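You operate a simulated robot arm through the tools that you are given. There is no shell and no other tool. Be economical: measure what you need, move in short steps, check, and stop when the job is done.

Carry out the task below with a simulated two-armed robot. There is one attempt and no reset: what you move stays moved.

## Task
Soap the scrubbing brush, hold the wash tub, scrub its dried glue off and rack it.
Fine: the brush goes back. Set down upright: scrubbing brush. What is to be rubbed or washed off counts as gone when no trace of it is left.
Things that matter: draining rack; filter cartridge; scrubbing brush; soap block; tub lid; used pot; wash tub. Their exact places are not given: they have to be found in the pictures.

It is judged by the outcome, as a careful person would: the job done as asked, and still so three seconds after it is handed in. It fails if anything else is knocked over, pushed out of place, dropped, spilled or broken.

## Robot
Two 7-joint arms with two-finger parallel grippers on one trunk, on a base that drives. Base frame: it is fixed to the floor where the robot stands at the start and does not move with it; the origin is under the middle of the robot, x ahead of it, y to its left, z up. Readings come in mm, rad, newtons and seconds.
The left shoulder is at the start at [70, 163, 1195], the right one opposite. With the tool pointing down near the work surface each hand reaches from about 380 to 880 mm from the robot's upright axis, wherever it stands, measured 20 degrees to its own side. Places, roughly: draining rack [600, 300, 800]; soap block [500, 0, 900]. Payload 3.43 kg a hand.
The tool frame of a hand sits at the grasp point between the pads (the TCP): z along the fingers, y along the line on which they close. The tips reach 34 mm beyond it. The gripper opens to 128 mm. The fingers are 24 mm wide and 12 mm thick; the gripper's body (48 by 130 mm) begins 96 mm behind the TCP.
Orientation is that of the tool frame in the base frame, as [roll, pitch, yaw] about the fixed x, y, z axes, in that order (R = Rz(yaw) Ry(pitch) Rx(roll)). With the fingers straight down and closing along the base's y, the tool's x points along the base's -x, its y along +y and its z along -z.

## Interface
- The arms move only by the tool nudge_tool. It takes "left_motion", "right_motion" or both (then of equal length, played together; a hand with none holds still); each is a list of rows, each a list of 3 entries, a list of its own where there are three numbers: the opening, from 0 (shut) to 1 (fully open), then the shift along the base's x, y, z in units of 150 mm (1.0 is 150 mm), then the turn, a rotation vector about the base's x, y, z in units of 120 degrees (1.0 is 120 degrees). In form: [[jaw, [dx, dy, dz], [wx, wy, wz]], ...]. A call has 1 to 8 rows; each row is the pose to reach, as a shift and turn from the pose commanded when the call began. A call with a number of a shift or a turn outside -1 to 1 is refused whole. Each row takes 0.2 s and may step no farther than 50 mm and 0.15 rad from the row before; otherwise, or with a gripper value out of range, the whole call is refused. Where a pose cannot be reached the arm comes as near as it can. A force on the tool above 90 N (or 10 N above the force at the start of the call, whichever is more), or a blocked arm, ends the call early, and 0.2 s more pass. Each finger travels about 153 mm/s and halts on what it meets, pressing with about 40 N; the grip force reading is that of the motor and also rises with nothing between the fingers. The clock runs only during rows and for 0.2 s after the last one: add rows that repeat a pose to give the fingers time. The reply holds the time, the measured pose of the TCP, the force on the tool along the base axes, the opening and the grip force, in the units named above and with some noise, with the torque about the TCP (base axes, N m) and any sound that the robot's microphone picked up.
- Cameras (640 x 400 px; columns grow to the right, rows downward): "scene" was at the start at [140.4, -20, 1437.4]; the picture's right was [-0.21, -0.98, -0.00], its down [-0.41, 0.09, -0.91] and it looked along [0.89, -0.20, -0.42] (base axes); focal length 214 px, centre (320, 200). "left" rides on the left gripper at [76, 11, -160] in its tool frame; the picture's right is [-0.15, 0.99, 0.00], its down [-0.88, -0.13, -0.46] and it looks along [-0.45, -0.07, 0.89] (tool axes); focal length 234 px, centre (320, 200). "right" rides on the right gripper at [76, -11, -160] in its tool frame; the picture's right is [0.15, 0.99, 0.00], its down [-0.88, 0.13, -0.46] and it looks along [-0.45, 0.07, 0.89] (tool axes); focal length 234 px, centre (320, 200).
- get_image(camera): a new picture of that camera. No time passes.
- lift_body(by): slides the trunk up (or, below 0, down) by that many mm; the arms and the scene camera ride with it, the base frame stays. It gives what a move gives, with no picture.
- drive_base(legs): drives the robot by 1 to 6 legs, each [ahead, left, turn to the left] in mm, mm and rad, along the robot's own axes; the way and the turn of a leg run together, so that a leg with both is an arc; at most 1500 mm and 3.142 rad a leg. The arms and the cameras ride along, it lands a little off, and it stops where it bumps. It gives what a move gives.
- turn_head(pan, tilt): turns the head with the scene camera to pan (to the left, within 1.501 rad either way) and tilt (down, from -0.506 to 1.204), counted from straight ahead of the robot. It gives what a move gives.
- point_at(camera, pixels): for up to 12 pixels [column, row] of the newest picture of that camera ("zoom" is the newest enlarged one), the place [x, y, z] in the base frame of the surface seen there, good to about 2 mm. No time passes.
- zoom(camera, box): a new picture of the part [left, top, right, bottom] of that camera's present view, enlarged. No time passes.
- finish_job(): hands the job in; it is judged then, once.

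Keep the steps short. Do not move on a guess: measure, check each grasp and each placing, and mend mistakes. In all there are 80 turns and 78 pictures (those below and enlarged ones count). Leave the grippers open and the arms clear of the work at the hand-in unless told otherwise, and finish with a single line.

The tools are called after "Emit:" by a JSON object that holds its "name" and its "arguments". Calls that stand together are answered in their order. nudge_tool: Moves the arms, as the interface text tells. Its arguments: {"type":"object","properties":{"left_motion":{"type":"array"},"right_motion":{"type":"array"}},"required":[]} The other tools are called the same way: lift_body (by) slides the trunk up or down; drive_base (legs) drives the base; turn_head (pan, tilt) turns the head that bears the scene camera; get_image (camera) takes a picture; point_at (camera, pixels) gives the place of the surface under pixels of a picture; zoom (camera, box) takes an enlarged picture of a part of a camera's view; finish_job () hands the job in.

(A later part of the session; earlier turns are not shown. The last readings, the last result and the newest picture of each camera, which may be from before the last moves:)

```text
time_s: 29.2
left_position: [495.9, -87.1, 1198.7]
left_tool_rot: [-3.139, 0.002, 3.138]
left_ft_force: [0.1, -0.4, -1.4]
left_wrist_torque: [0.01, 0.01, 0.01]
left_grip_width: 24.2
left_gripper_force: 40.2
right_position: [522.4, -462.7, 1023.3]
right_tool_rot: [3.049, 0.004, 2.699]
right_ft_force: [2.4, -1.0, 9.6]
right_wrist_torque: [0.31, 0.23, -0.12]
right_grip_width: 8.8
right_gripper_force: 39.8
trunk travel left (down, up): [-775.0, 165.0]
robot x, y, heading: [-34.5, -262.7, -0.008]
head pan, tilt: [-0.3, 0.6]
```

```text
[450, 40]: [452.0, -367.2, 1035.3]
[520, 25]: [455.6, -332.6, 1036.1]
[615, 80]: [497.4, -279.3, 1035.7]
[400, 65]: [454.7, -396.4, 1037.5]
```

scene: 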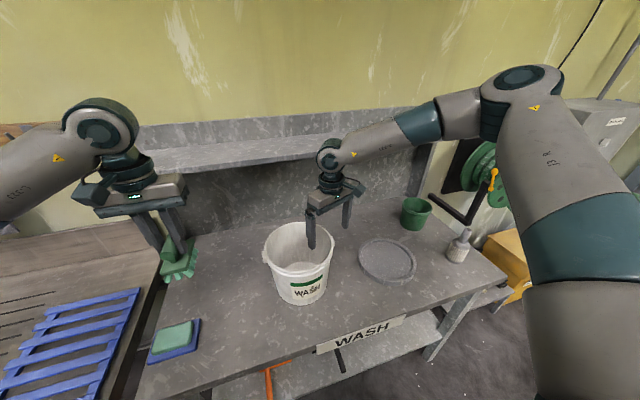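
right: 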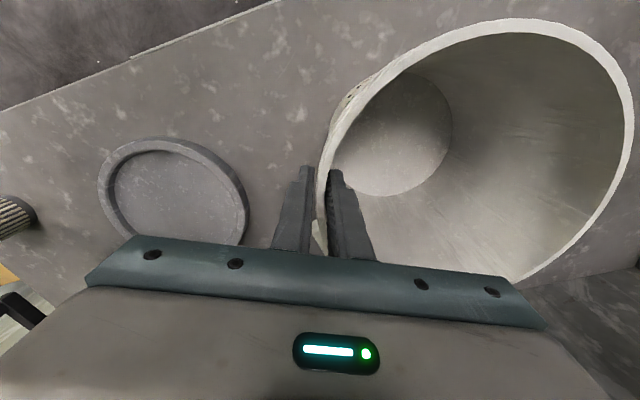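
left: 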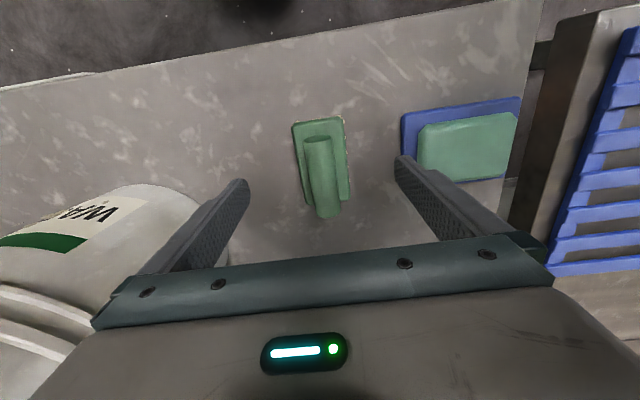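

The rim front reads x≈452 where I expected ≈463. I'll check with the scene camera.

Emit:
{"name": "zoom", "arguments": {"camera": "scene", "box": [255, 210, 355, 310]}}

Emit:
{"name": "point_at", "arguments": {"camera": "zoom", "pixels": [[180, 330], [240, 335], [330, 325], [440, 280], [90, 245], [280, 455], [220, 490], [350, 500], [430, 430], [470, 260], [340, 400], [200, 560]]}}

```text
4.00 times, centred on (305, 260) of scene
```

zoom: 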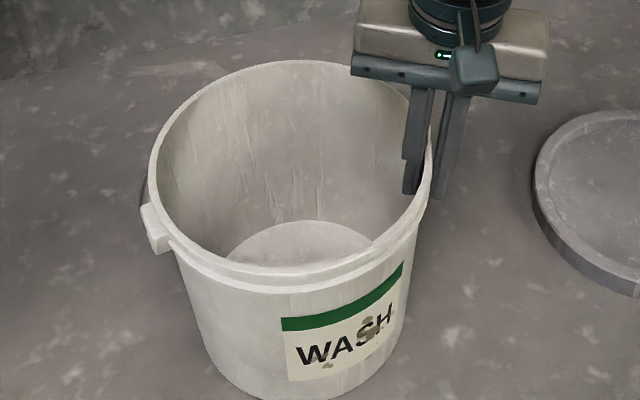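

```text
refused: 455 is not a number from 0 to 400
```

Emit:
{"name": "point_at", "arguments": {"camera": "zoom", "pixels": [[180, 250], [240, 278], [300, 280], [380, 255], [290, 300], [325, 364], [345, 330], [368, 322], [385, 315], [375, 340], [300, 380], [400, 320]]}}

```text
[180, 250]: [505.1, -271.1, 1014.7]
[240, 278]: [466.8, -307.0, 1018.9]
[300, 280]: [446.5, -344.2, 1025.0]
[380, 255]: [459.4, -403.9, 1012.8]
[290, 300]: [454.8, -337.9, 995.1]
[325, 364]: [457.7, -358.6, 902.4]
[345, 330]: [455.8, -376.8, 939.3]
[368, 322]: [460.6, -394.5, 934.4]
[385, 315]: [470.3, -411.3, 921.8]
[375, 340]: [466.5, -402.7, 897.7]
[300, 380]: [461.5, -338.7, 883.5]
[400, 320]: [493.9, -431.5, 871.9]
```

The tub slid about 12 mm toward me while being gripped. It's standing and held, and its front wall is now at x≈455. Next I'll draw the left hand back and tip it so the bristles face ahead, toward +x.

Emit:
{"name": "nudge_tool", "arguments": {"left_motion": [[0, [-0.12, -0.05, -0.05], [0, -0.065, 0]], [0, [-0.24, -0.1, -0.1], [0, -0.13, 0]], [0, [-0.36, -0.15, -0.15], [0, -0.195, 0]], [0, [-0.48, -0.2, -0.2], [0, -0.26, 0]], [0, [-0.6, -0.25, -0.25], [0, -0.325, 0]], [0, [-0.72, -0.3, -0.3], [0, -0.39, 0]], [0, [-0.84, -0.35, -0.35], [0, -0.455, 0]], [0, [-0.95, -0.4, -0.4], [0, -0.52, 0]]]}}

```text
time_s: 31.0
left_position: [436.6, -259.3, 1106.1]
left_tool_rot: [3.133, 1.104, 3.133]
left_ft_force: [1.7, -1.1, 15.3]
left_wrist_torque: [-0.4, -0.99, 0.13]
left_grip_width: 24.2
left_gripper_force: 39.9
left hand out of reach, approached as far as the arm can: row 4, 5, 6, 7, 8
right_position: [520.8, -465.1, 1023.2]
right_tool_rot: [3.045, 0.004, 2.7]
right_ft_force: [-0.5, 3.9, -0.1]
right_wrist_torque: [-1.24, -0.23, -0.03]
right_grip_width: 8.6
right_gripper_force: 40.4
trunk travel left (down, up): [-775.0, 165.0]
robot x, y, heading: [-38.1, -260.3, -0.009]
head pan, tilt: [-0.3, 0.6]
```

The left hand was reach-limited and drifted close to the tub, and it reads 15 N. I'll look.

Emit:
{"name": "get_image", "arguments": {"camera": "scene"}}

Emit:
{"name": "get_image", "arguments": {"camera": "left"}}

```text
45 pictures are left
```

scene: 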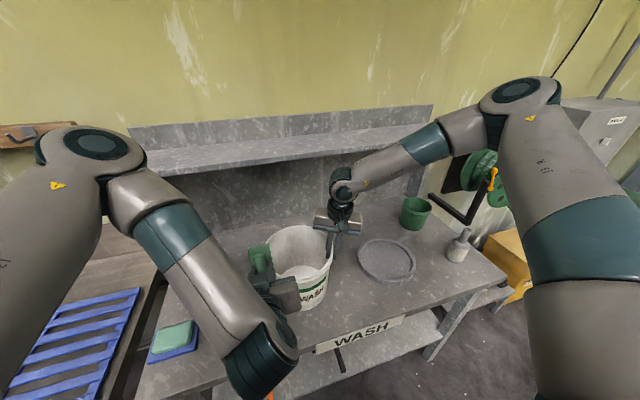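

```text
44 pictures are left
```

left: 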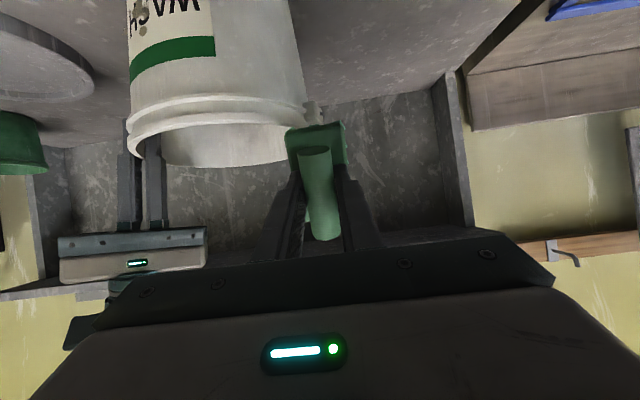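

The brush is resting on the tub's left rim, and the force is upward. I'll lift it straight up 60 mm.

Emit:
{"name": "nudge_tool", "arguments": {"left_motion": [[0, [0, 0.03, 0.15], [0, 0, 0]], [0, [0, 0.1, 0.3], [0, 0, 0]], [0, [0, 0.2, 0.45], [0, 0, 0]]]}}

Emit:
{"name": "get_image", "arguments": {"camera": "scene"}}

```text
time_s: 31.8
left_position: [457.0, -251.1, 1168.8]
left_tool_rot: [3.131, 1.088, 3.131]
left_ft_force: [0.8, -1.0, -1.1]
left_wrist_torque: [-0.02, 0.07, -0.04]
left_grip_width: 24.3
left_gripper_force: 40.7
left hand out of reach, approached as far as the arm can: row 1, 2, 3
right_position: [524.4, -462.8, 1022.6]
right_tool_rot: [3.049, 0.003, 2.699]
right_ft_force: [0.4, -2.0, 1.1]
right_wrist_torque: [-0.18, 0.3, 0.01]
right_grip_width: 8.3
right_gripper_force: 39.9
trunk travel left (down, up): [-775.0, 165.0]
robot x, y, heading: [-37.5, -259.6, -0.007]
head pan, tilt: [-0.3, 0.6]
```

```text
43 pictures are left
```

scene: 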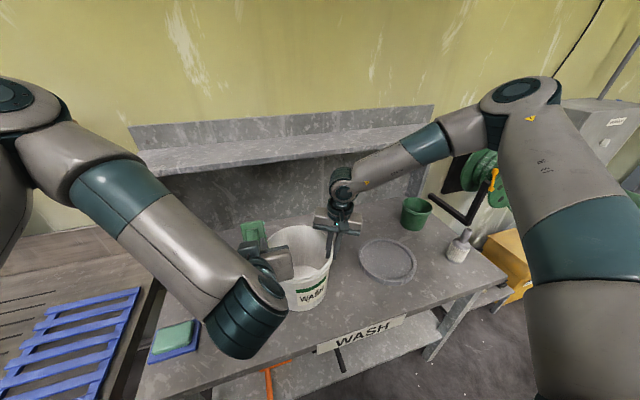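

The left arm is too folded at this base distance. I'll release the rim with the right hand, raise it clear, and then back the base off so the left can point ahead comfortably.

Emit:
{"name": "nudge_tool", "arguments": {"right_motion": [[0.3, [0, 0, 0], [0, 0, 0]], [0.6, [0, 0, 0], [0, 0, 0]], [0.6, [0, 0, 0.2], [-0.038, 0.018, 0]], [0.8, [0, 0, 0.45], [-0.038, 0.018, 0]], [1, [0, 0, 0.6], [-0.038, 0.018, 0]]]}}

Emit:
{"name": "drive_base", "arguments": {"legs": [[-110, -40, 0]]}}

Emit:
{"name": "nudge_tool", "arguments": {"left_motion": [[0, [0, 0, 0], [0, -0.06, 0]], [0, [0, 0, -0.1], [0, -0.12, 0]], [0, [0, 0, -0.2], [0, -0.18, 0]], [0, [0, 0, -0.3], [0, -0.23, 0]]]}}

Emit:
{"name": "get_image", "arguments": {"camera": "scene"}}

```text
time_s: 33.0
left_position: [456.4, -252.8, 1169.4]
left_tool_rot: [3.131, 1.088, 3.13]
left_ft_force: [0.4, 0.0, -0.4]
left_wrist_torque: [0.0, 0.05, 0.01]
left_grip_width: 24.2
left_gripper_force: 39.7
right_position: [522.8, -465.1, 1111.9]
right_tool_rot: [3.136, 0.005, 2.701]
right_ft_force: [0.6, 1.1, -0.1]
right_wrist_torque: [-0.04, 0.02, 0.0]
right_grip_width: 128.2
right_gripper_force: 0.1
trunk travel left (down, up): [-775.0, 165.0]
robot x, y, heading: [-31.9, -261.8, -0.009]
head pan, tilt: [-0.3, 0.6]
```

```text
time_s: 34.2
left_position: [352.4, -289.8, 1169.6]
left_tool_rot: [3.131, 1.087, 3.133]
left_ft_force: [0.1, 0.6, -0.7]
left_wrist_torque: [-0.01, 0.05, -0.01]
left_grip_width: 24.2
left_gripper_force: 39.9
right_position: [417.3, -501.8, 1110.9]
right_tool_rot: [3.138, 0.002, 2.699]
right_ft_force: [-0.5, -0.4, -0.6]
right_wrist_torque: [-0.03, 0.03, -0.02]
right_grip_width: 127.9
right_gripper_force: 0.0
trunk travel left (down, up): [-775.0, 165.0]
robot x, y, heading: [-143.8, -299.7, -0.007]
head pan, tilt: [-0.3, 0.6]
```

```text
time_s: 35.2
left_position: [394.2, -285.9, 1144.2]
left_tool_rot: [2.828, 1.561, 2.831]
left_ft_force: [0.2, 0.5, -1.0]
left_wrist_torque: [-0.04, 0.03, -0.02]
left_grip_width: 24.1
left_gripper_force: 39.5
left hand out of reach, approached as far as the arm can: row 1, 3, 4
right_position: [419.3, -500.5, 1111.3]
right_tool_rot: [3.139, 0.0, 2.703]
right_ft_force: [-0.3, 0.2, -0.8]
right_wrist_torque: [-0.02, 0.06, 0.0]
right_grip_width: 128.0
right_gripper_force: 0.0
trunk travel left (down, up): [-775.0, 165.0]
robot x, y, heading: [-142.2, -302.5, -0.006]
head pan, tilt: [-0.3, 0.6]
```

```text
42 pictures are left
```

scene: 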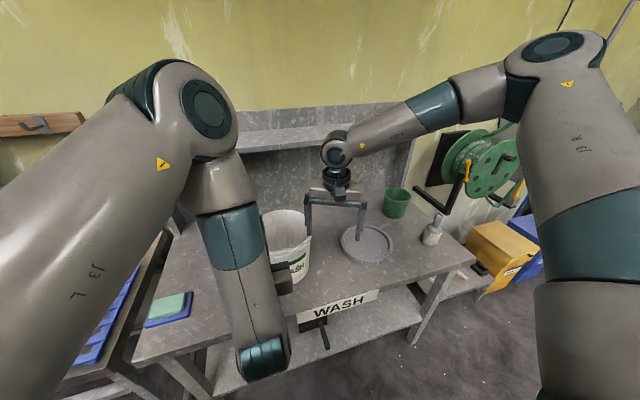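

The left hand now points straight ahead at pitch 90°, but it can't come closer at this height. I'll back off 60 mm more so the brush clears the tub, then lower the left hand and see its reach.

Emit:
{"name": "drive_base", "arguments": {"legs": [[-70, 0, 0]]}}

Emit:
{"name": "nudge_tool", "arguments": {"left_motion": [[0, [0, -0.05, -0.2], [0, 0, 0]], [0, [0, -0.1, -0.4], [0, 0, 0]], [0, [0, -0.15, -0.6], [0, 0, 0]], [0, [0, -0.2, -0.8], [0, 0, 0]], [0, [0, -0.25, -1.0], [0, 0, 0]]]}}

```text
time_s: 36.3
left_position: [324.3, -287.4, 1141.9]
left_tool_rot: [2.733, 1.558, 2.738]
left_ft_force: [0.7, 0.6, -0.2]
left_wrist_torque: [0.01, 0.02, -0.02]
left_grip_width: 24.1
left_gripper_force: 39.9
right_position: [350.1, -502.1, 1110.2]
right_tool_rot: [3.136, -0.001, 2.704]
right_ft_force: [1.0, 0.9, 0.2]
right_wrist_torque: [0.01, 0.01, 0.0]
right_grip_width: 127.9
right_gripper_force: 0.0
trunk travel left (down, up): [-775.0, 165.0]
robot x, y, heading: [-214.4, -301.1, -0.001]
head pan, tilt: [-0.3, 0.6]
```

```text
time_s: 37.5
left_position: [353.1, -366.2, 1031.8]
left_tool_rot: [2.974, 1.54, 2.979]
left_ft_force: [-0.9, 0.0, -0.7]
left_wrist_torque: [0.01, 0.06, -0.01]
left_grip_width: 24.1
left_gripper_force: 39.9
left hand out of reach, approached as far as the arm can: row 1, 2, 3, 4, 5
right_position: [347.5, -501.4, 1111.1]
right_tool_rot: [3.137, 0.002, 2.702]
right_ft_force: [-0.1, 0.5, 1.0]
right_wrist_torque: [0.0, -0.01, -0.02]
right_grip_width: 128.1
right_gripper_force: 0.1
trunk travel left (down, up): [-775.0, 165.0]
robot x, y, heading: [-214.0, -301.7, 0.003]
head pan, tilt: [-0.3, 0.6]
```

The wrist bend, not the arm length, is limiting the left hand: with the shoulder high, the forearm hangs straight down. A lower trunk should let the hand point ahead naturally. I'll raise both hands first, then lower the trunk 250 mm.

Emit:
{"name": "nudge_tool", "arguments": {"left_motion": [[0, [-0.05, 0.05, 0.2], [0, 0, 0]], [0, [-0.1, 0.1, 0.4], [0, 0, 0]], [0, [-0.15, 0.15, 0.6], [0, 0, 0]], [0, [-0.2, 0.2, 0.9], [0, 0, 0]]], "right_motion": [[1, [0, 0, 0.25], [0, 0, 0]], [1, [0, 0, 0.5], [0, 0, 0]], [1, [0, 0, 0.75], [0, 0, 0]], [1, [0, 0, 1], [0, 0, 0]]]}}

Emit:
{"name": "lift_body", "arguments": {"by": -230}}

Emit:
{"name": "get_image", "arguments": {"camera": "scene"}}

```text
time_s: 38.5
left_position: [320.5, -341.6, 1167.2]
left_tool_rot: [2.579, 1.562, 2.585]
left_ft_force: [0.5, 0.6, -1.5]
left_wrist_torque: [0.0, 0.03, 0.01]
left_grip_width: 24.0
left_gripper_force: 40.0
left hand out of reach, approached as far as the arm can: row 1, 2, 3
right_position: [344.2, -505.5, 1261.0]
right_tool_rot: [3.136, 0.006, 2.704]
right_ft_force: [-0.5, 0.4, -0.6]
right_wrist_torque: [0.0, -0.06, -0.03]
right_grip_width: 128.0
right_gripper_force: 0.1
trunk travel left (down, up): [-775.0, 165.0]
robot x, y, heading: [-213.6, -300.6, -0.003]
head pan, tilt: [-0.3, 0.6]
```

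```text
time_s: 40.9
left_position: [324.6, -341.0, 936.9]
left_tool_rot: [2.655, 1.561, 2.661]
left_ft_force: [-0.3, 0.7, -0.2]
left_wrist_torque: [0.01, 0.06, 0.04]
left_grip_width: 24.1
left_gripper_force: 40.2
right_position: [347.4, -505.1, 1028.5]
right_tool_rot: [3.138, 0.003, 2.704]
right_ft_force: [-0.2, -0.8, 0.2]
right_wrist_torque: [-0.02, 0.0, 0.0]
right_grip_width: 128.0
right_gripper_force: 0.0
trunk travel left (down, up): [-545.0, 395.0]
robot x, y, heading: [-212.7, -299.5, -0.007]
head pan, tilt: [-0.3, 0.6]
```

```text
41 pictures are left
```

scene: 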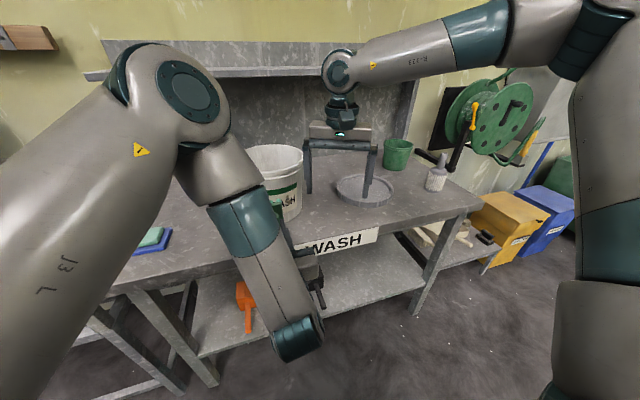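

The left hand is now at scrub height, pointing ahead. I'll drive 35 mm closer and then send the right hand toward the rim to check its reach.

Emit:
{"name": "drive_base", "arguments": {"legs": [[35, 0, 0]]}}

Emit:
{"name": "nudge_tool", "arguments": {"right_motion": [[1, [0, 0, 0.25], [0, 0, 0]], [1, [0.1, 0, 0.4], [0, 0, 0]], [1, [0.3, 0.1, 0.4], [0, 0, 0]], [1, [0.5, 0.15, 0.4], [0, 0, 0]], [1, [0.7, 0.2, 0.4], [0, 0, 0]], [1, [0.9, 0.25, 0.4], [0, 0, 0]]]}}

```text
time_s: 41.8
left_position: [358.2, -342.5, 937.0]
left_tool_rot: [2.649, 1.56, 2.651]
left_ft_force: [-0.2, 0.7, -1.0]
left_wrist_torque: [0.04, 0.04, 0.02]
left_grip_width: 24.2
left_gripper_force: 39.6
right_position: [380.3, -505.6, 1030.8]
right_tool_rot: [3.135, 0.004, 2.704]
right_ft_force: [-0.1, -0.4, 0.1]
right_wrist_torque: [-0.01, -0.03, -0.03]
right_grip_width: 128.0
right_gripper_force: 0.1
trunk travel left (down, up): [-545.0, 395.0]
robot x, y, heading: [-179.2, -302.5, -0.002]
head pan, tilt: [-0.3, 0.6]
```

```text
time_s: 43.1
left_position: [360.8, -342.4, 936.2]
left_tool_rot: [2.647, 1.56, 2.652]
left_ft_force: [-0.4, -0.7, -1.2]
left_wrist_torque: [0.01, 0.04, 0.04]
left_grip_width: 24.1
left_gripper_force: 39.7
right_position: [435.5, -498.3, 1087.2]
right_tool_rot: [3.137, 0.002, 2.702]
right_ft_force: [-0.4, -0.1, -0.1]
right_wrist_torque: [-0.01, 0.02, -0.01]
right_grip_width: 128.0
right_gripper_force: 0.0
right hand out of reach, approached as far as the arm can: row 4, 5, 6
trunk travel left (down, up): [-545.0, 395.0]
robot x, y, heading: [-175.7, -298.8, -0.003]
head pan, tilt: [-0.3, 0.6]
```

The left works here, but the right falls about 85 mm short. Turning the robot to the left brings the right shoulder forward and the left one back, which suits both. First I'll check where the reel, bins and bottle are on the right.

Emit:
{"name": "point_at", "arguments": {"camera": "scene", "pixels": [[490, 115], [475, 110], [525, 155], [490, 225], [540, 205], [437, 165], [500, 260], [455, 215], [445, 180]]}}

Emit:
{"name": "drive_base", "arguments": {"legs": [[-70, -150, 0]]}}

Emit:
{"name": "turn_head", "arguments": {"pan": -0.7, "tilt": 0.6}}

Emit:
{"name": "get_image", "arguments": {"camera": "scene"}}

```text
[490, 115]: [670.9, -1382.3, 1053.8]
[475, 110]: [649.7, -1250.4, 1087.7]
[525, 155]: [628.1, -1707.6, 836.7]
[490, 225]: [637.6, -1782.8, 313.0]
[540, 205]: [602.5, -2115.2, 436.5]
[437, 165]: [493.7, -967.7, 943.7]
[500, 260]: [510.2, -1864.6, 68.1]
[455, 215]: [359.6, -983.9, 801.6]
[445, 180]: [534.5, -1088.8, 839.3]
```

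```text
time_s: 44.6
left_position: [289.2, -484.3, 936.2]
left_tool_rot: [2.594, 1.56, 2.599]
left_ft_force: [-0.1, -0.3, -0.7]
left_wrist_torque: [0.01, 0.01, -0.03]
left_grip_width: 24.4
left_gripper_force: 40.2
right_position: [367.1, -642.1, 1086.2]
right_tool_rot: [3.134, 0.003, 2.702]
right_ft_force: [0.4, -0.3, -0.2]
right_wrist_torque: [0.02, -0.02, -0.01]
right_grip_width: 127.9
right_gripper_force: 0.1
trunk travel left (down, up): [-545.0, 395.0]
robot x, y, heading: [-244.6, -445.2, -0.008]
head pan, tilt: [-0.3, 0.6]
```

```text
time_s: 45.4
left_position: [288.9, -483.6, 936.8]
left_tool_rot: [2.668, 1.56, 2.671]
left_ft_force: [0.2, -0.8, -1.1]
left_wrist_torque: [-0.02, 0.05, -0.01]
left_grip_width: 24.0
left_gripper_force: 39.8
right_position: [366.2, -642.0, 1085.8]
right_tool_rot: [3.136, 0.004, 2.702]
right_ft_force: [0.0, 0.1, -0.1]
right_wrist_torque: [0.0, 0.02, -0.02]
right_grip_width: 128.1
right_gripper_force: 0.0
trunk travel left (down, up): [-545.0, 395.0]
robot x, y, heading: [-246.4, -445.2, -0.003]
head pan, tilt: [-0.7, 0.6]
```

```text
40 pictures are left
```

scene: 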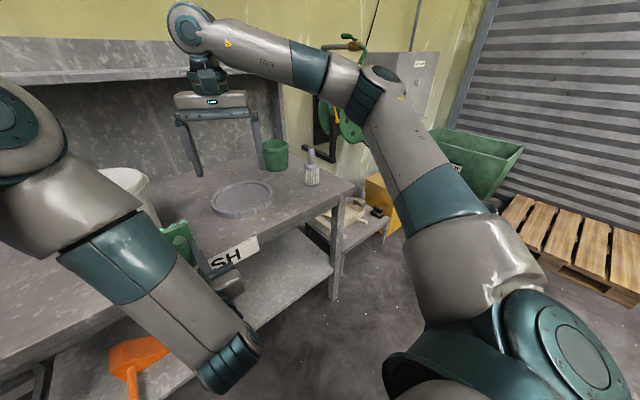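

The floor on the right is free, and the elbow rides above the bottle. I'll shift right and turn left 0.5 rad while still backed off.

Emit:
{"name": "drive_base", "arguments": {"legs": [[0, -140, 0], [0, 0, 0.5]]}}

Emit:
{"name": "turn_head", "arguments": {"pan": -0.2, "tilt": 0.6}}

Emit:
{"name": "get_image", "arguments": {"camera": "scene"}}

```text
time_s: 48.1
left_position: [245.7, -365.4, 936.6]
left_tool_rot: [2.681, 1.561, -3.112]
left_ft_force: [0.0, 0.0, -2.3]
left_wrist_torque: [-0.02, 0.04, -0.02]
left_grip_width: 24.2
left_gripper_force: 40.0
right_position: [386.9, -467.1, 1086.3]
right_tool_rot: [3.136, 0.003, -3.095]
right_ft_force: [-0.6, -0.3, 0.2]
right_wrist_torque: [0.03, -0.02, -0.01]
right_grip_width: 127.9
right_gripper_force: 0.0
trunk travel left (down, up): [-545.0, 395.0]
robot x, y, heading: [-246.5, -579.8, 0.48]
head pan, tilt: [-0.7, 0.6]
```

```text
time_s: 49.1
left_position: [244.8, -366.6, 936.0]
left_tool_rot: [2.648, 1.559, 3.14]
left_ft_force: [0.9, -0.3, -0.9]
left_wrist_torque: [-0.04, 0.06, 0.0]
left_grip_width: 24.0
left_gripper_force: 40.5
right_position: [386.7, -469.0, 1086.8]
right_tool_rot: [3.135, 0.003, -3.094]
right_ft_force: [-0.6, 0.6, 1.0]
right_wrist_torque: [0.01, -0.02, -0.02]
right_grip_width: 128.0
right_gripper_force: 0.0
trunk travel left (down, up): [-545.0, 395.0]
robot x, y, heading: [-249.8, -579.8, 0.482]
head pan, tilt: [-0.201, 0.6]
```

```text
39 pictures are left
```

scene: 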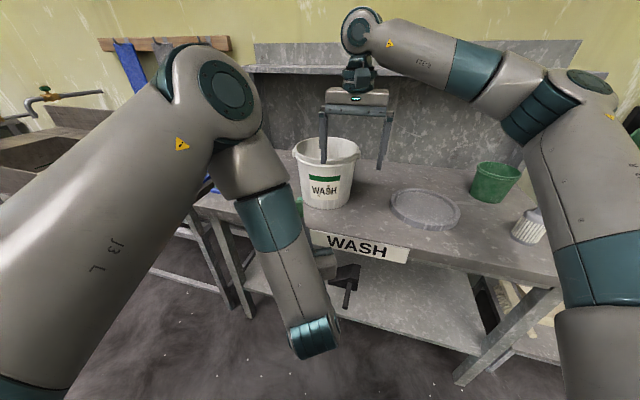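

The label is straight in view. Now I'll turn both hands' yaw by -0.48 rad, so the brush points along +x and the right hand's closing line matches the rim.

Emit:
{"name": "nudge_tool", "arguments": {"left_motion": [[0, [0, 0, 0], [0, 0, -0.058]], [0, [0, 0, 0], [0, 0, -0.115]], [0, [0, 0, 0], [0, 0, -0.172]], [0, [0, 0, 0], [0, 0, -0.229]], [0, [0, 0, 0], [0, 0, -0.229]]], "right_motion": [[1, [0, 0, 0], [0, 0, -0.058]], [1, [0, 0, 0], [0, 0, -0.115]], [1, [0, 0, 0], [0, 0, -0.172]], [1, [0, 0, 0], [0, 0, -0.229]], [1, [0, 0, 0], [0, 0, -0.229]]]}}

```text
time_s: 50.3
left_position: [240.0, -384.3, 945.0]
left_tool_rot: [-2.715, 1.536, -2.598]
left_ft_force: [0.5, 0.2, -0.9]
left_wrist_torque: [-0.04, 0.01, -0.02]
left_grip_width: 23.9
left_gripper_force: 40.0
left hand out of reach, approached as far as the arm can: row 3, 4, 5
right_position: [387.3, -469.0, 1086.4]
right_tool_rot: [3.137, 0.002, 2.709]
right_ft_force: [-0.5, 0.1, -0.7]
right_wrist_torque: [0.01, 0.0, -0.04]
right_grip_width: 128.0
right_gripper_force: 0.1
trunk travel left (down, up): [-545.0, 395.0]
robot x, y, heading: [-246.1, -581.7, 0.482]
head pan, tilt: [-0.201, 0.6]
```

The left brush now points within 7° of +x, which matches the glue's normal. The right hand sits at the same offset as its rim target. I'll drive 115 mm in base +x, which is 102 ahead and 53 to the right.

Emit:
{"name": "drive_base", "arguments": {"legs": [[102, -53, 0]]}}

Emit:
{"name": "get_image", "arguments": {"camera": "scene"}}

Emit:
{"name": "get_image", "arguments": {"camera": "right"}}

```text
time_s: 51.5
left_position: [355.1, -386.1, 949.6]
left_tool_rot: [-2.55, 1.541, -2.433]
left_ft_force: [-0.6, -0.6, -1.6]
left_wrist_torque: [-0.01, 0.03, 0.0]
left_grip_width: 23.8
left_gripper_force: 40.3
right_position: [504.3, -467.6, 1088.0]
right_tool_rot: [3.135, 0.002, 2.712]
right_ft_force: [0.2, -0.5, -0.8]
right_wrist_torque: [-0.01, 0.04, -0.03]
right_grip_width: 127.9
right_gripper_force: 0.0
trunk travel left (down, up): [-545.0, 395.0]
robot x, y, heading: [-134.6, -582.4, 0.484]
head pan, tilt: [-0.201, 0.6]
```

```text
38 pictures are left
```

scene: 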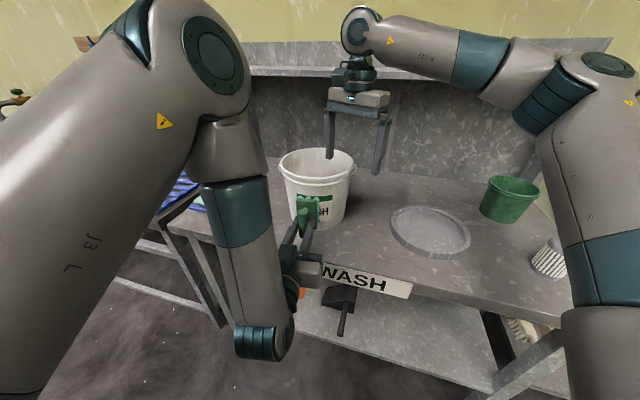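

```text
37 pictures are left
```

right: 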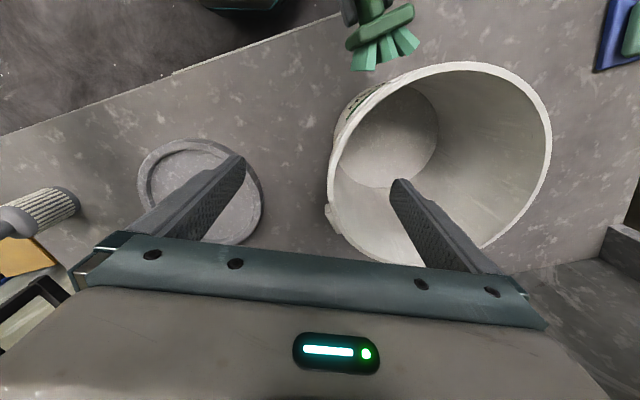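

Excellent: the brush is just in front of the label and the right hand is beside the rim. I'll measure the tub again.

Emit:
{"name": "point_at", "arguments": {"camera": "right", "pixels": [[329, 208], [333, 220], [335, 150], [365, 100], [470, 66], [549, 130], [520, 215], [357, 66], [360, 99], [393, 25]]}}

Emit:
{"name": "zoom", "arguments": {"camera": "scene", "box": [265, 135, 375, 245]}}

```text
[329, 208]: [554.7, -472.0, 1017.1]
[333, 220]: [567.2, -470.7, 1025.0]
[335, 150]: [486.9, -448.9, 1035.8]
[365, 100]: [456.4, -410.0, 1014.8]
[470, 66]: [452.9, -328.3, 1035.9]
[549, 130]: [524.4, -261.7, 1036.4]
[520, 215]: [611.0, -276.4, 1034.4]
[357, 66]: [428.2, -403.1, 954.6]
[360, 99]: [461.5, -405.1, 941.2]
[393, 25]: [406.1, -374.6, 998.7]
```

```text
3.64 times, centred on (320, 190) of scene
```

zoom: 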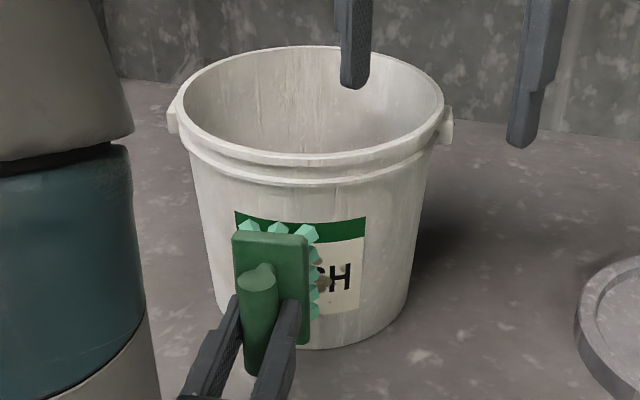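

Tub centre is now about (547,-364), so the rim grip point is (503,-458). I'll shift the right hand there with the 5° tilt applied in advance and lower to z≈1023.

Emit:
{"name": "nudge_tool", "arguments": {"right_motion": [[1, [-0.01, 0.067, 0], [0.038, -0.018, 0]], [1, [-0.01, 0.067, -0.15], [0.038, -0.018, 0]], [1, [-0.01, 0.067, -0.3], [0.038, -0.018, 0]], [1, [-0.01, 0.067, -0.42], [0.038, -0.018, 0]]]}}

Emit:
{"name": "zoom", "arguments": {"camera": "right", "box": [120, 0, 620, 300]}}

```text
time_s: 52.5
left_position: [356.2, -383.6, 950.1]
left_tool_rot: [-2.49, 1.54, -2.372]
left_ft_force: [-0.3, -0.8, -0.8]
left_wrist_torque: [-0.03, 0.02, 0.0]
left_grip_width: 24.1
left_gripper_force: 40.6
right_position: [502.0, -459.1, 1022.8]
right_tool_rot: [3.048, 0.003, 2.709]
right_ft_force: [-0.1, 0.9, -0.6]
right_wrist_torque: [-0.01, 0.0, -0.03]
right_grip_width: 128.0
right_gripper_force: 0.0
trunk travel left (down, up): [-545.0, 395.0]
robot x, y, heading: [-133.5, -584.6, 0.489]
head pan, tilt: [-0.201, 0.6]
```

```text
1.28 times, centred on (370, 150) of right
```

zoom: 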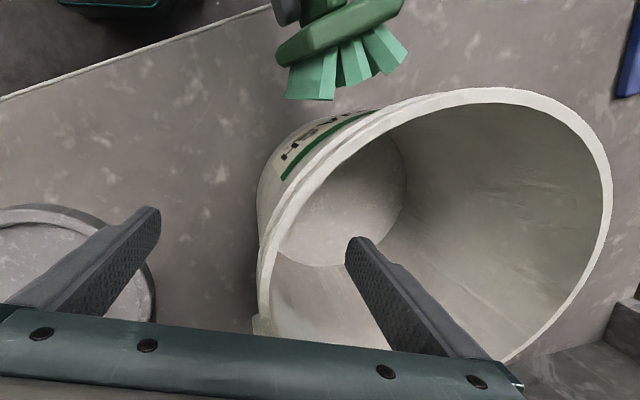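

The fingers straddle the rim. Closing now.

Emit:
{"name": "nudge_tool", "arguments": {"right_motion": [[0.6, [0, 0, 0], [0, 0, 0]], [0.3, [0, 0, 0], [0, 0, 0]], [0.15, [0, 0, 0], [0, 0, 0]], [0.0, [0, 0, 0], [0, 0, 0]], [0.0, [0, 0, 0], [0, 0, 0]]]}}

Emit:
{"name": "zoom", "arguments": {"camera": "right", "box": [120, 0, 620, 300]}}

Emit:
{"name": "zoom", "arguments": {"camera": "scene", "box": [265, 135, 375, 245]}}

Emit:
{"name": "point_at", "arguments": {"camera": "zoom", "pixels": [[325, 285], [345, 260], [350, 300], [338, 320], [300, 190], [230, 250], [360, 240], [270, 242], [240, 235], [305, 235], [310, 340]]}}

```text
time_s: 53.7
left_position: [356.2, -384.1, 949.4]
left_tool_rot: [-2.496, 1.539, -2.377]
left_ft_force: [-7.9, -2.5, -4.2]
left_wrist_torque: [0.0, -0.14, 0.06]
left_grip_width: 24.3
left_gripper_force: 40.0
right_position: [502.0, -458.1, 1022.7]
right_tool_rot: [3.046, 0.007, 2.708]
right_ft_force: [9.4, 2.7, 2.8]
right_wrist_torque: [0.2, 0.06, -1.05]
right_grip_width: 6.1
right_gripper_force: 39.8
trunk travel left (down, up): [-545.0, 395.0]
robot x, y, heading: [-132.1, -579.8, 0.487]
head pan, tilt: [-0.201, 0.6]
```

```text
1.28 times, centred on (370, 150) of right
```

zoom: 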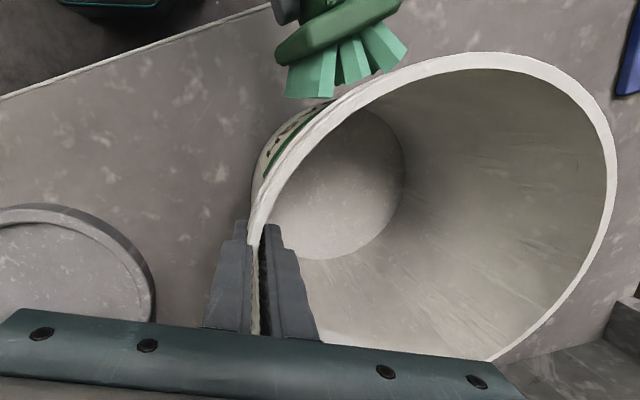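

```text
3.64 times, centred on (320, 190) of scene
```

zoom: 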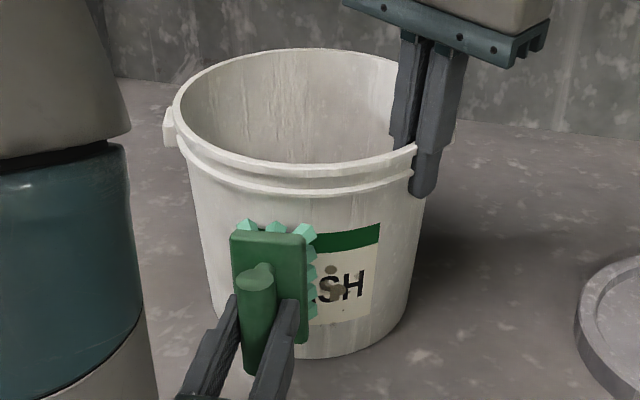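

```text
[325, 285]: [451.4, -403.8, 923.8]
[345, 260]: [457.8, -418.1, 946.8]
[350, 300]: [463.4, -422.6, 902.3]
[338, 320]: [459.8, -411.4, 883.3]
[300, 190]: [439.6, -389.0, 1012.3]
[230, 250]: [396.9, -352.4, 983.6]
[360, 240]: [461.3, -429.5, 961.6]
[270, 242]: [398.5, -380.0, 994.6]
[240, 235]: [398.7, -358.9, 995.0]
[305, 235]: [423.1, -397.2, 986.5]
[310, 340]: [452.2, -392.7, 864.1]
```

The grip is firm at 6 mm, but the tub slid about 10 mm toward me again and now lightly touches the brush (8 N, probably at the rim ridge). I'll back the brush 10 mm, lower it about 38 mm, and look.

Emit:
{"name": "nudge_tool", "arguments": {"left_motion": [[0, [-0.067, 0, 0], [0, 0, 0]], [0, [-0.067, 0, -0.1], [0, 0, 0]], [0, [-0.067, 0, -0.2], [0, 0, 0]], [0, [-0.067, 0, -0.26], [0, 0, 0]]]}}

Emit:
{"name": "zoom", "arguments": {"camera": "scene", "box": [265, 135, 375, 245]}}

```text
time_s: 54.7
left_position: [342.8, -397.5, 916.9]
left_tool_rot: [-2.597, 1.542, -2.474]
left_ft_force: [0.3, -0.4, -1.3]
left_wrist_torque: [0.01, 0.05, 0.01]
left_grip_width: 23.9
left_gripper_force: 39.9
left hand out of reach, approached as far as the arm can: row 3, 4
right_position: [501.1, -458.6, 1023.0]
right_tool_rot: [3.047, 0.005, 2.713]
right_ft_force: [-1.2, 0.6, 2.9]
right_wrist_torque: [0.14, 0.62, 0.08]
right_grip_width: 5.2
right_gripper_force: 39.7
trunk travel left (down, up): [-545.0, 395.0]
robot x, y, heading: [-131.9, -580.2, 0.484]
head pan, tilt: [-0.201, 0.6]
```

```text
3.64 times, centred on (320, 190) of scene
```

zoom: 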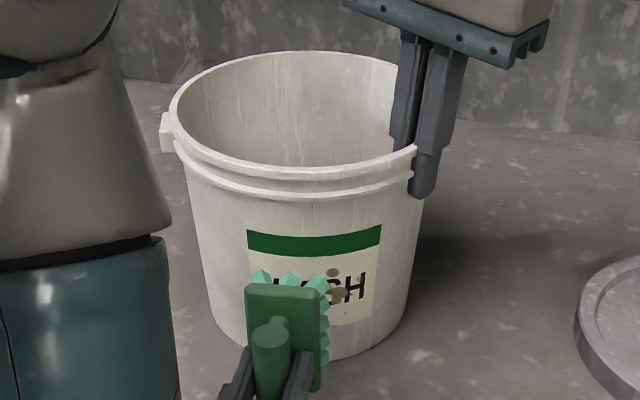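

The brush now covers z≈875 to 960. I'll approach until light contact, about 27 mm ahead.

Emit:
{"name": "nudge_tool", "arguments": {"left_motion": [[0, [0.1, 0, 0], [0, 0, 0]], [0, [0.15, 0, 0], [0, 0, 0]], [0, [0.18, 0, 0], [0, 0, 0]]]}}

```text
time_s: 55.5
left_position: [370.5, -399.3, 919.3]
left_tool_rot: [-2.6, 1.539, -2.479]
left_ft_force: [-13.4, 1.7, -1.0]
left_wrist_torque: [-0.1, -0.49, 0.53]
left_grip_width: 24.3
left_gripper_force: 40.5
left hand out of reach, approached as far as the arm can: row 2, 3
right_position: [503.3, -460.9, 1022.5]
right_tool_rot: [3.047, 0.006, 2.709]
right_ft_force: [13.6, -2.2, 2.5]
right_wrist_torque: [-0.28, -0.78, -1.18]
right_grip_width: 7.4
right_gripper_force: 40.5
trunk travel left (down, up): [-545.0, 395.0]
robot x, y, heading: [-132.7, -582.3, 0.484]
head pan, tilt: [-0.201, 0.6]
```

That's 13 N of contact. I'll scrub side to side across the glue, following the curve.

Emit:
{"name": "nudge_tool", "arguments": {"left_motion": [[0, [0.02, -0.08, 0], [0, 0, 0]], [0, [0.04, -0.16, 0], [0, 0, 0]], [0, [0.01, 0, 0], [0, 0, 0]], [0, [-0.01, 0.14, 0], [0, 0, 0]], [0, [0.01, 0, 0], [0, 0, 0]], [0, [0.04, -0.16, 0], [0, 0, 0]], [0, [0.01, 0, 0], [0, 0, 0]], [0, [-0.01, 0.14, 0], [0, 0, 0]]]}}

Emit:
{"name": "zoom", "arguments": {"camera": "scene", "box": [265, 135, 375, 245]}}

```text
time_s: 57.3
left_position: [367.3, -394.4, 927.9]
left_tool_rot: [-2.594, 1.54, -2.471]
left_ft_force: [-6.6, -3.2, -3.4]
left_wrist_torque: [0.08, -0.14, 0.0]
left_grip_width: 24.2
left_gripper_force: 40.1
left hand out of reach, approached as far as the arm can: row 4, 8
right_position: [501.2, -458.7, 1022.5]
right_tool_rot: [3.046, 0.003, 2.71]
right_ft_force: [6.2, 4.4, 2.4]
right_wrist_torque: [0.29, 0.04, -0.88]
right_grip_width: 7.7
right_gripper_force: 40.4
trunk travel left (down, up): [-545.0, 395.0]
robot x, y, heading: [-133.2, -581.2, 0.485]
head pan, tilt: [-0.201, 0.6]
```

```text
3.64 times, centred on (320, 190) of scene
```

zoom: 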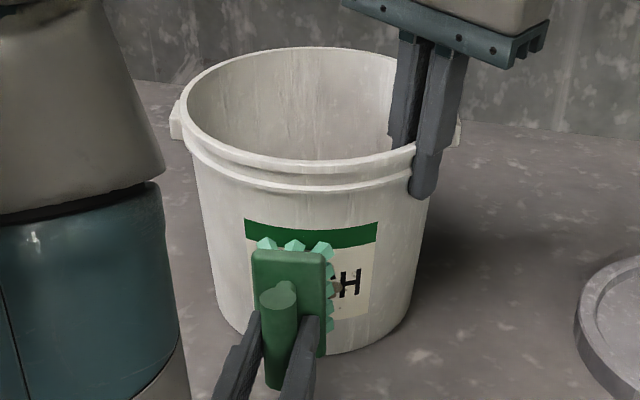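

The scrubbing is working. I'll back the brush off 30 mm to see what's left.

Emit:
{"name": "nudge_tool", "arguments": {"left_motion": [[0, [-0.15, -0.1, 0], [0, 0, 0]], [0, [-0.2, -0.35, 0], [0, 0, 0]], [0, [-0.2, -0.6, 0], [0, 0, 0]]]}}

Emit:
{"name": "zoom", "arguments": {"camera": "scene", "box": [290, 165, 350, 225]}}

```text
time_s: 58.1
left_position: [347.6, -479.5, 934.1]
left_tool_rot: [-2.616, 1.54, -2.501]
left_ft_force: [0.2, -0.4, -0.1]
left_wrist_torque: [0.0, 0.03, 0.03]
left_grip_width: 24.3
left_gripper_force: 40.0
left hand out of reach, approached as far as the arm can: row 3
right_position: [500.3, -459.8, 1021.6]
right_tool_rot: [3.047, 0.005, 2.713]
right_ft_force: [-1.0, 0.6, 5.0]
right_wrist_torque: [0.32, 0.72, 0.04]
right_grip_width: 5.3
right_gripper_force: 39.0
trunk travel left (down, up): [-545.0, 395.0]
robot x, y, heading: [-134.4, -583.3, 0.482]
head pan, tilt: [-0.201, 0.6]
```

```text
6.67 times, centred on (320, 195) of scene
```

zoom: 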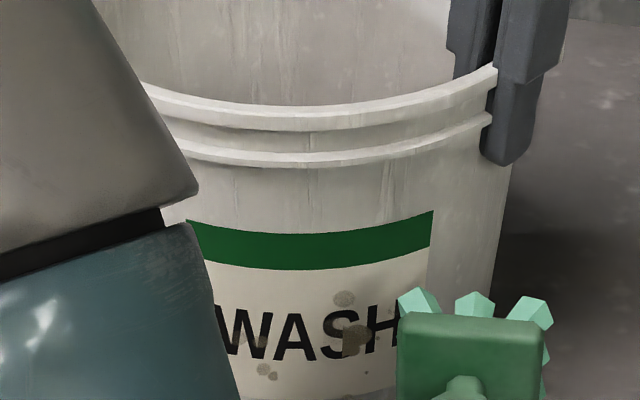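

The glue is mostly still there. The wall leans out toward the top, so only the brush's top edge touches it. I can't tip the brush up more, so I'll have the right hand tip the tub back about 7° on its far bottom edge, which also raises the label.

Emit:
{"name": "nudge_tool", "arguments": {"right_motion": [[0, [0, 0, 0.03], [0, 0.015, 0]], [0, [0, 0, 0.055], [0, 0.03, 0]], [0, [0, 0, 0.08], [0, 0.045, 0]], [0, [0, 0, 0.1], [0, 0.058, 0]], [0, [0, 0, 0.1], [0, 0.058, 0]]]}}

Emit:
{"name": "get_image", "arguments": {"camera": "scene"}}

Emit:
{"name": "zoom", "arguments": {"camera": "scene", "box": [265, 135, 375, 245]}}

Emit:
{"name": "point_at", "arguments": {"camera": "zoom", "pixels": [[310, 180], [310, 210], [310, 240], [310, 265], [310, 290], [310, 320], [330, 275], [345, 270], [280, 310], [345, 230], [265, 310]]}}

```text
time_s: 59.3
left_position: [348.4, -478.9, 932.9]
left_tool_rot: [-2.611, 1.537, -2.495]
left_ft_force: [-0.1, -0.9, -1.1]
left_wrist_torque: [-0.01, 0.0, 0.0]
left_grip_width: 24.1
left_gripper_force: 39.9
right_position: [501.2, -458.0, 1039.5]
right_tool_rot: [3.099, -0.106, 2.709]
right_ft_force: [0.5, -0.5, -2.0]
right_wrist_torque: [-0.17, 0.07, -0.01]
right_grip_width: 5.3
right_gripper_force: 39.3
trunk travel left (down, up): [-545.0, 395.0]
robot x, y, heading: [-128.4, -584.2, 0.489]
head pan, tilt: [-0.201, 0.6]
```

```text
29 pictures are left
```

scene: 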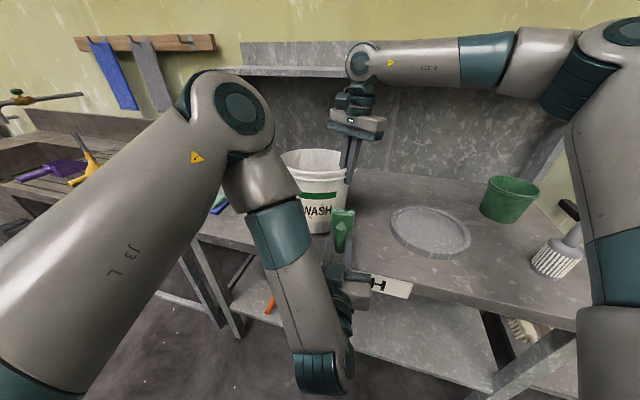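

```text
3.64 times, centred on (320, 190) of scene
```

zoom: 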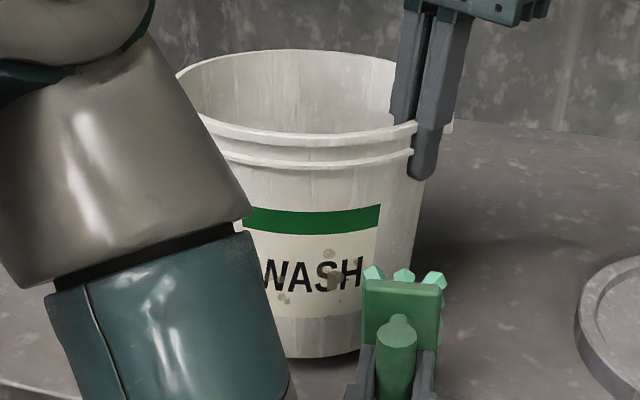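

```text
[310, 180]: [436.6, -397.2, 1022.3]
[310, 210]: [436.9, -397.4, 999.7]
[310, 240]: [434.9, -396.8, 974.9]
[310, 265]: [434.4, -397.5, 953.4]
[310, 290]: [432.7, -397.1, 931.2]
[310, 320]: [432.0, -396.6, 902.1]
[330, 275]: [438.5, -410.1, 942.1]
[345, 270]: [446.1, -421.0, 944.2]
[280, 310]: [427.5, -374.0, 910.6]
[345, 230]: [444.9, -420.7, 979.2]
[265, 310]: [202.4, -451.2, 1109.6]
```

The wall now leans slightly the right way, the glue sits at z≈905 to 965, and the brush covers 890 to 976. I'll bring the brush in at y≈-424 and touch.

Emit:
{"name": "nudge_tool", "arguments": {"left_motion": [[0, [-0.06, 0.2, 0], [0, 0, 0]], [0, [-0.06, 0.37, 0], [0, 0, 0]], [0, [0.04, 0.37, 0], [0, 0, 0]], [0, [0.1, 0.37, 0], [0, 0, 0]], [0, [0.13, 0.37, 0], [0, 0, 0]]]}}

```text
time_s: 60.5
left_position: [363.7, -426.6, 930.9]
left_tool_rot: [-2.568, 1.541, -2.453]
left_ft_force: [-14.1, -0.7, -0.1]
left_wrist_torque: [0.12, -0.68, 0.38]
left_grip_width: 24.1
left_gripper_force: 40.0
right_position: [502.9, -458.8, 1038.7]
right_tool_rot: [3.096, -0.105, 2.705]
right_ft_force: [14.1, 1.4, -2.3]
right_wrist_torque: [-0.12, -0.85, -1.12]
right_grip_width: 5.5
right_gripper_force: 39.9
trunk travel left (down, up): [-545.0, 395.0]
robot x, y, heading: [-133.3, -584.3, 0.484]
head pan, tilt: [-0.201, 0.6]
```

Contact at 14 N. I'll sweep across the label and back.

Emit:
{"name": "nudge_tool", "arguments": {"left_motion": [[0, [-0.01, 0.08, 0], [0, 0, 0]], [0, [-0.02, 0.16, 0], [0, 0, 0]], [0, [-0.025, 0.25, 0], [0, 0, 0]], [0, [-0.02, 0.16, 0], [0, 0, 0]], [0, [-0.01, 0.08, 0], [0, 0, 0]], [0, [0, 0, 0], [0, 0, 0]], [0, [-0.02, 0.16, 0], [0, 0, 0]], [0, [-0.025, 0.25, 0], [0, 0, 0]]]}}

Emit:
{"name": "zoom", "arguments": {"camera": "scene", "box": [265, 135, 375, 245]}}

```text
time_s: 62.3
left_position: [364.4, -392.4, 932.4]
left_tool_rot: [-2.6, 1.54, -2.479]
left_ft_force: [-7.6, -5.2, -1.3]
left_wrist_torque: [0.2, -0.31, -0.09]
left_grip_width: 24.1
left_gripper_force: 39.9
left hand out of reach, approached as far as the arm can: row 3, 8
right_position: [500.9, -459.0, 1038.9]
right_tool_rot: [3.098, -0.107, 2.708]
right_ft_force: [8.0, 4.7, -1.3]
right_wrist_torque: [0.13, -0.34, -1.09]
right_grip_width: 7.8
right_gripper_force: 39.7
trunk travel left (down, up): [-545.0, 395.0]
robot x, y, heading: [-129.4, -580.3, 0.48]
head pan, tilt: [-0.201, 0.6]
```

```text
3.64 times, centred on (320, 190) of scene
```

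zoom: 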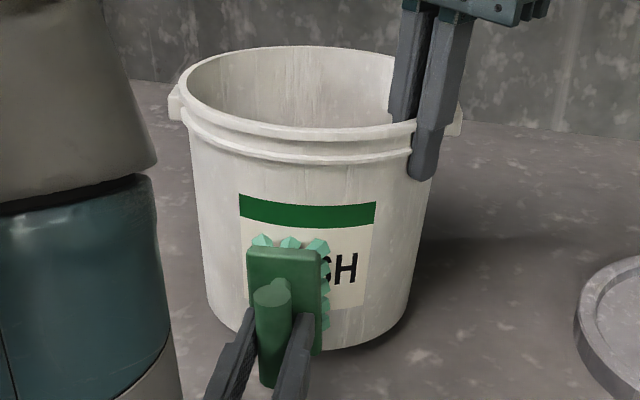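

The area around "S" and "H" is now clean. More strokes, with a little more pressure and some vertical motion.

Emit:
{"name": "nudge_tool", "arguments": {"left_motion": [[0, [0.02, 0, 0.05], [0, 0, 0]], [0, [0.02, -0.1, 0.05], [0, 0, 0]], [0, [0.03, -0.22, 0], [0, 0, 0]], [0, [0.02, -0.1, 0], [0, 0, 0]], [0, [0.02, 0, 0], [0, 0, 0]], [0, [0.02, 0, -0.08], [0, 0, 0]], [0, [0.02, -0.1, -0.08], [0, 0, 0]], [0, [0.02, 0, 0], [0, 0, 0]]]}}

Emit:
{"name": "nudge_tool", "arguments": {"left_motion": [[0, [-0.15, -0.1, 0], [0, 0, 0]], [0, [-0.2, -0.35, 0], [0, 0, 0]], [0, [-0.2, -0.65, 0], [0, 0, 0]], [0, [-0.2, -0.85, 0], [0, 0, 0]]]}}

Emit:
{"name": "zoom", "arguments": {"camera": "scene", "box": [290, 165, 350, 225]}}

```text
time_s: 64.1
left_position: [362.4, -392.2, 933.4]
left_tool_rot: [-2.589, 1.539, -2.468]
left_ft_force: [-8.8, -4.0, -2.7]
left_wrist_torque: [0.17, -0.23, -0.02]
left_grip_width: 24.2
left_gripper_force: 40.3
left hand out of reach, approached as far as the arm can: row 5, 6
right_position: [500.5, -458.0, 1040.4]
right_tool_rot: [3.097, -0.107, 2.71]
right_ft_force: [8.1, 4.2, 0.5]
right_wrist_torque: [0.23, -0.28, -1.15]
right_grip_width: 7.8
right_gripper_force: 39.9
trunk travel left (down, up): [-545.0, 395.0]
robot x, y, heading: [-126.4, -579.2, 0.48]
head pan, tilt: [-0.201, 0.6]
```

```text
time_s: 65.1
left_position: [357.2, -509.3, 941.9]
left_tool_rot: [-2.623, 1.538, -2.507]
left_ft_force: [0.2, -0.9, -1.5]
left_wrist_torque: [0.03, 0.05, 0.01]
left_grip_width: 24.0
left_gripper_force: 39.8
left hand out of reach, approached as far as the arm can: row 3, 4
right_position: [499.7, -458.8, 1040.6]
right_tool_rot: [3.098, -0.106, 2.708]
right_ft_force: [-0.4, 0.1, -1.7]
right_wrist_torque: [-0.22, 0.07, 0.01]
right_grip_width: 5.4
right_gripper_force: 39.4
trunk travel left (down, up): [-545.0, 395.0]
robot x, y, heading: [-134.4, -581.5, 0.484]
head pan, tilt: [-0.201, 0.6]
```

```text
6.67 times, centred on (320, 195) of scene
```

zoom: 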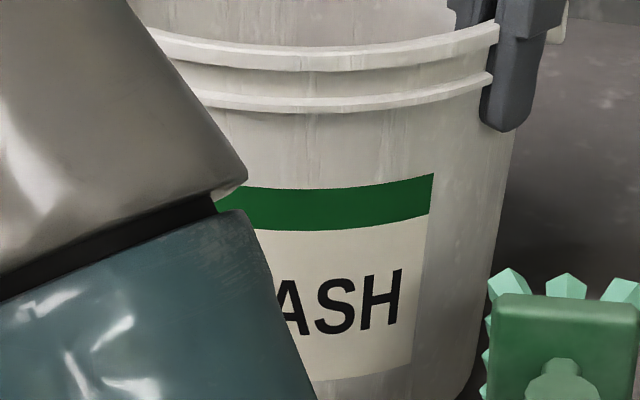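

The visible part is clean, but the arm hides the "W". I'll check with the left hand's camera.

Emit:
{"name": "get_image", "arguments": {"camera": "left"}}

```text
25 pictures are left
```

left: 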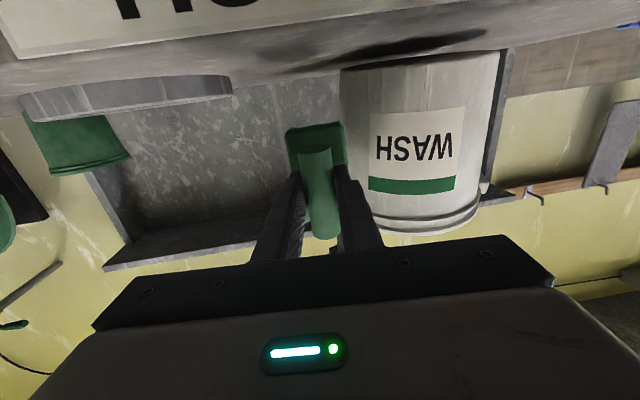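

Emit:
{"name": "zoom", "arguments": {"camera": "left", "box": [340, 60, 500, 220]}}

```text
2.50 times, centred on (420, 140) of left
```

zoom: 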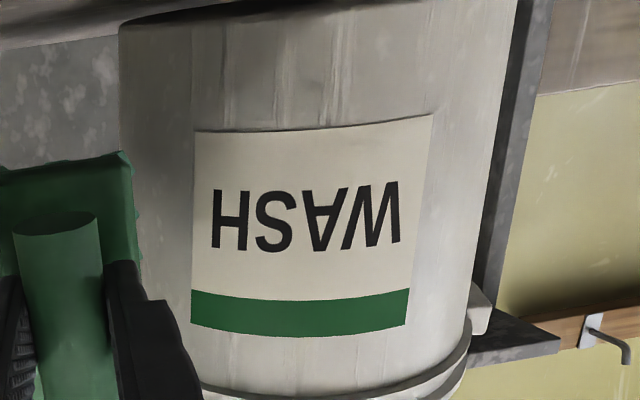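

The label is completely clean. Now I'll set the tub level on the table and open the right hand.

Emit:
{"name": "nudge_tool", "arguments": {"right_motion": [[0, [0, 0, -0.03], [0, -0.02, 0]], [0, [0, 0, -0.06], [0, -0.04, 0]], [0, [0, 0, -0.09], [0, -0.058, 0]], [0, [0, 0, -0.113], [0, -0.058, 0]]]}}

Emit:
{"name": "nudge_tool", "arguments": {"right_motion": [[0.15, [0, 0, 0], [0, 0, 0]], [0.3, [0, 0, 0], [0, 0, 0]], [0.6, [0, 0, 0.05], [0, 0, 0]], [0.6, [0, 0, 0.3], [-0.038, 0.018, 0]], [0.8, [0, 0, 0.6], [-0.038, 0.018, 0]]]}}

Emit:
{"name": "get_image", "arguments": {"camera": "right"}}

```text
time_s: 66.1
left_position: [356.9, -510.7, 942.8]
left_tool_rot: [-2.614, 1.54, -2.499]
left_ft_force: [-0.5, 0.2, -1.1]
left_wrist_torque: [0.0, 0.06, -0.01]
left_grip_width: 24.2
left_gripper_force: 40.3
right_position: [501.1, -456.8, 1023.1]
right_tool_rot: [3.043, 0.003, 2.71]
right_ft_force: [0.8, -1.3, 5.4]
right_wrist_torque: [0.13, 0.27, 0.03]
right_grip_width: 5.5
right_gripper_force: 40.1
trunk travel left (down, up): [-545.0, 395.0]
robot x, y, heading: [-129.1, -578.8, 0.485]
head pan, tilt: [-0.201, 0.6]
```

```text
time_s: 67.3
left_position: [356.6, -510.9, 943.3]
left_tool_rot: [-2.602, 1.539, -2.489]
left_ft_force: [-0.2, -0.7, -1.2]
left_wrist_torque: [-0.06, 0.05, 0.01]
left_grip_width: 24.2
left_gripper_force: 39.7
right_position: [503.1, -469.7, 1092.8]
right_tool_rot: [3.136, 0.004, 2.712]
right_ft_force: [0.7, -0.1, 1.0]
right_wrist_torque: [0.01, -0.02, 0.02]
right_grip_width: 102.5
right_gripper_force: 0.0
right hand out of reach, approached as far as the arm can: row 4, 5
trunk travel left (down, up): [-545.0, 395.0]
robot x, y, heading: [-132.9, -580.5, 0.486]
head pan, tilt: [-0.201, 0.6]
```

```text
23 pictures are left
```

right: 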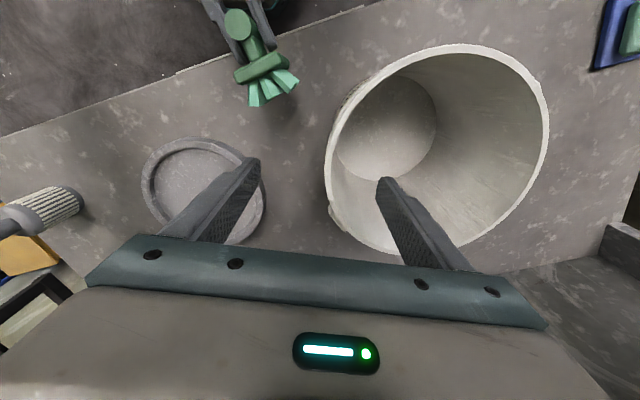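

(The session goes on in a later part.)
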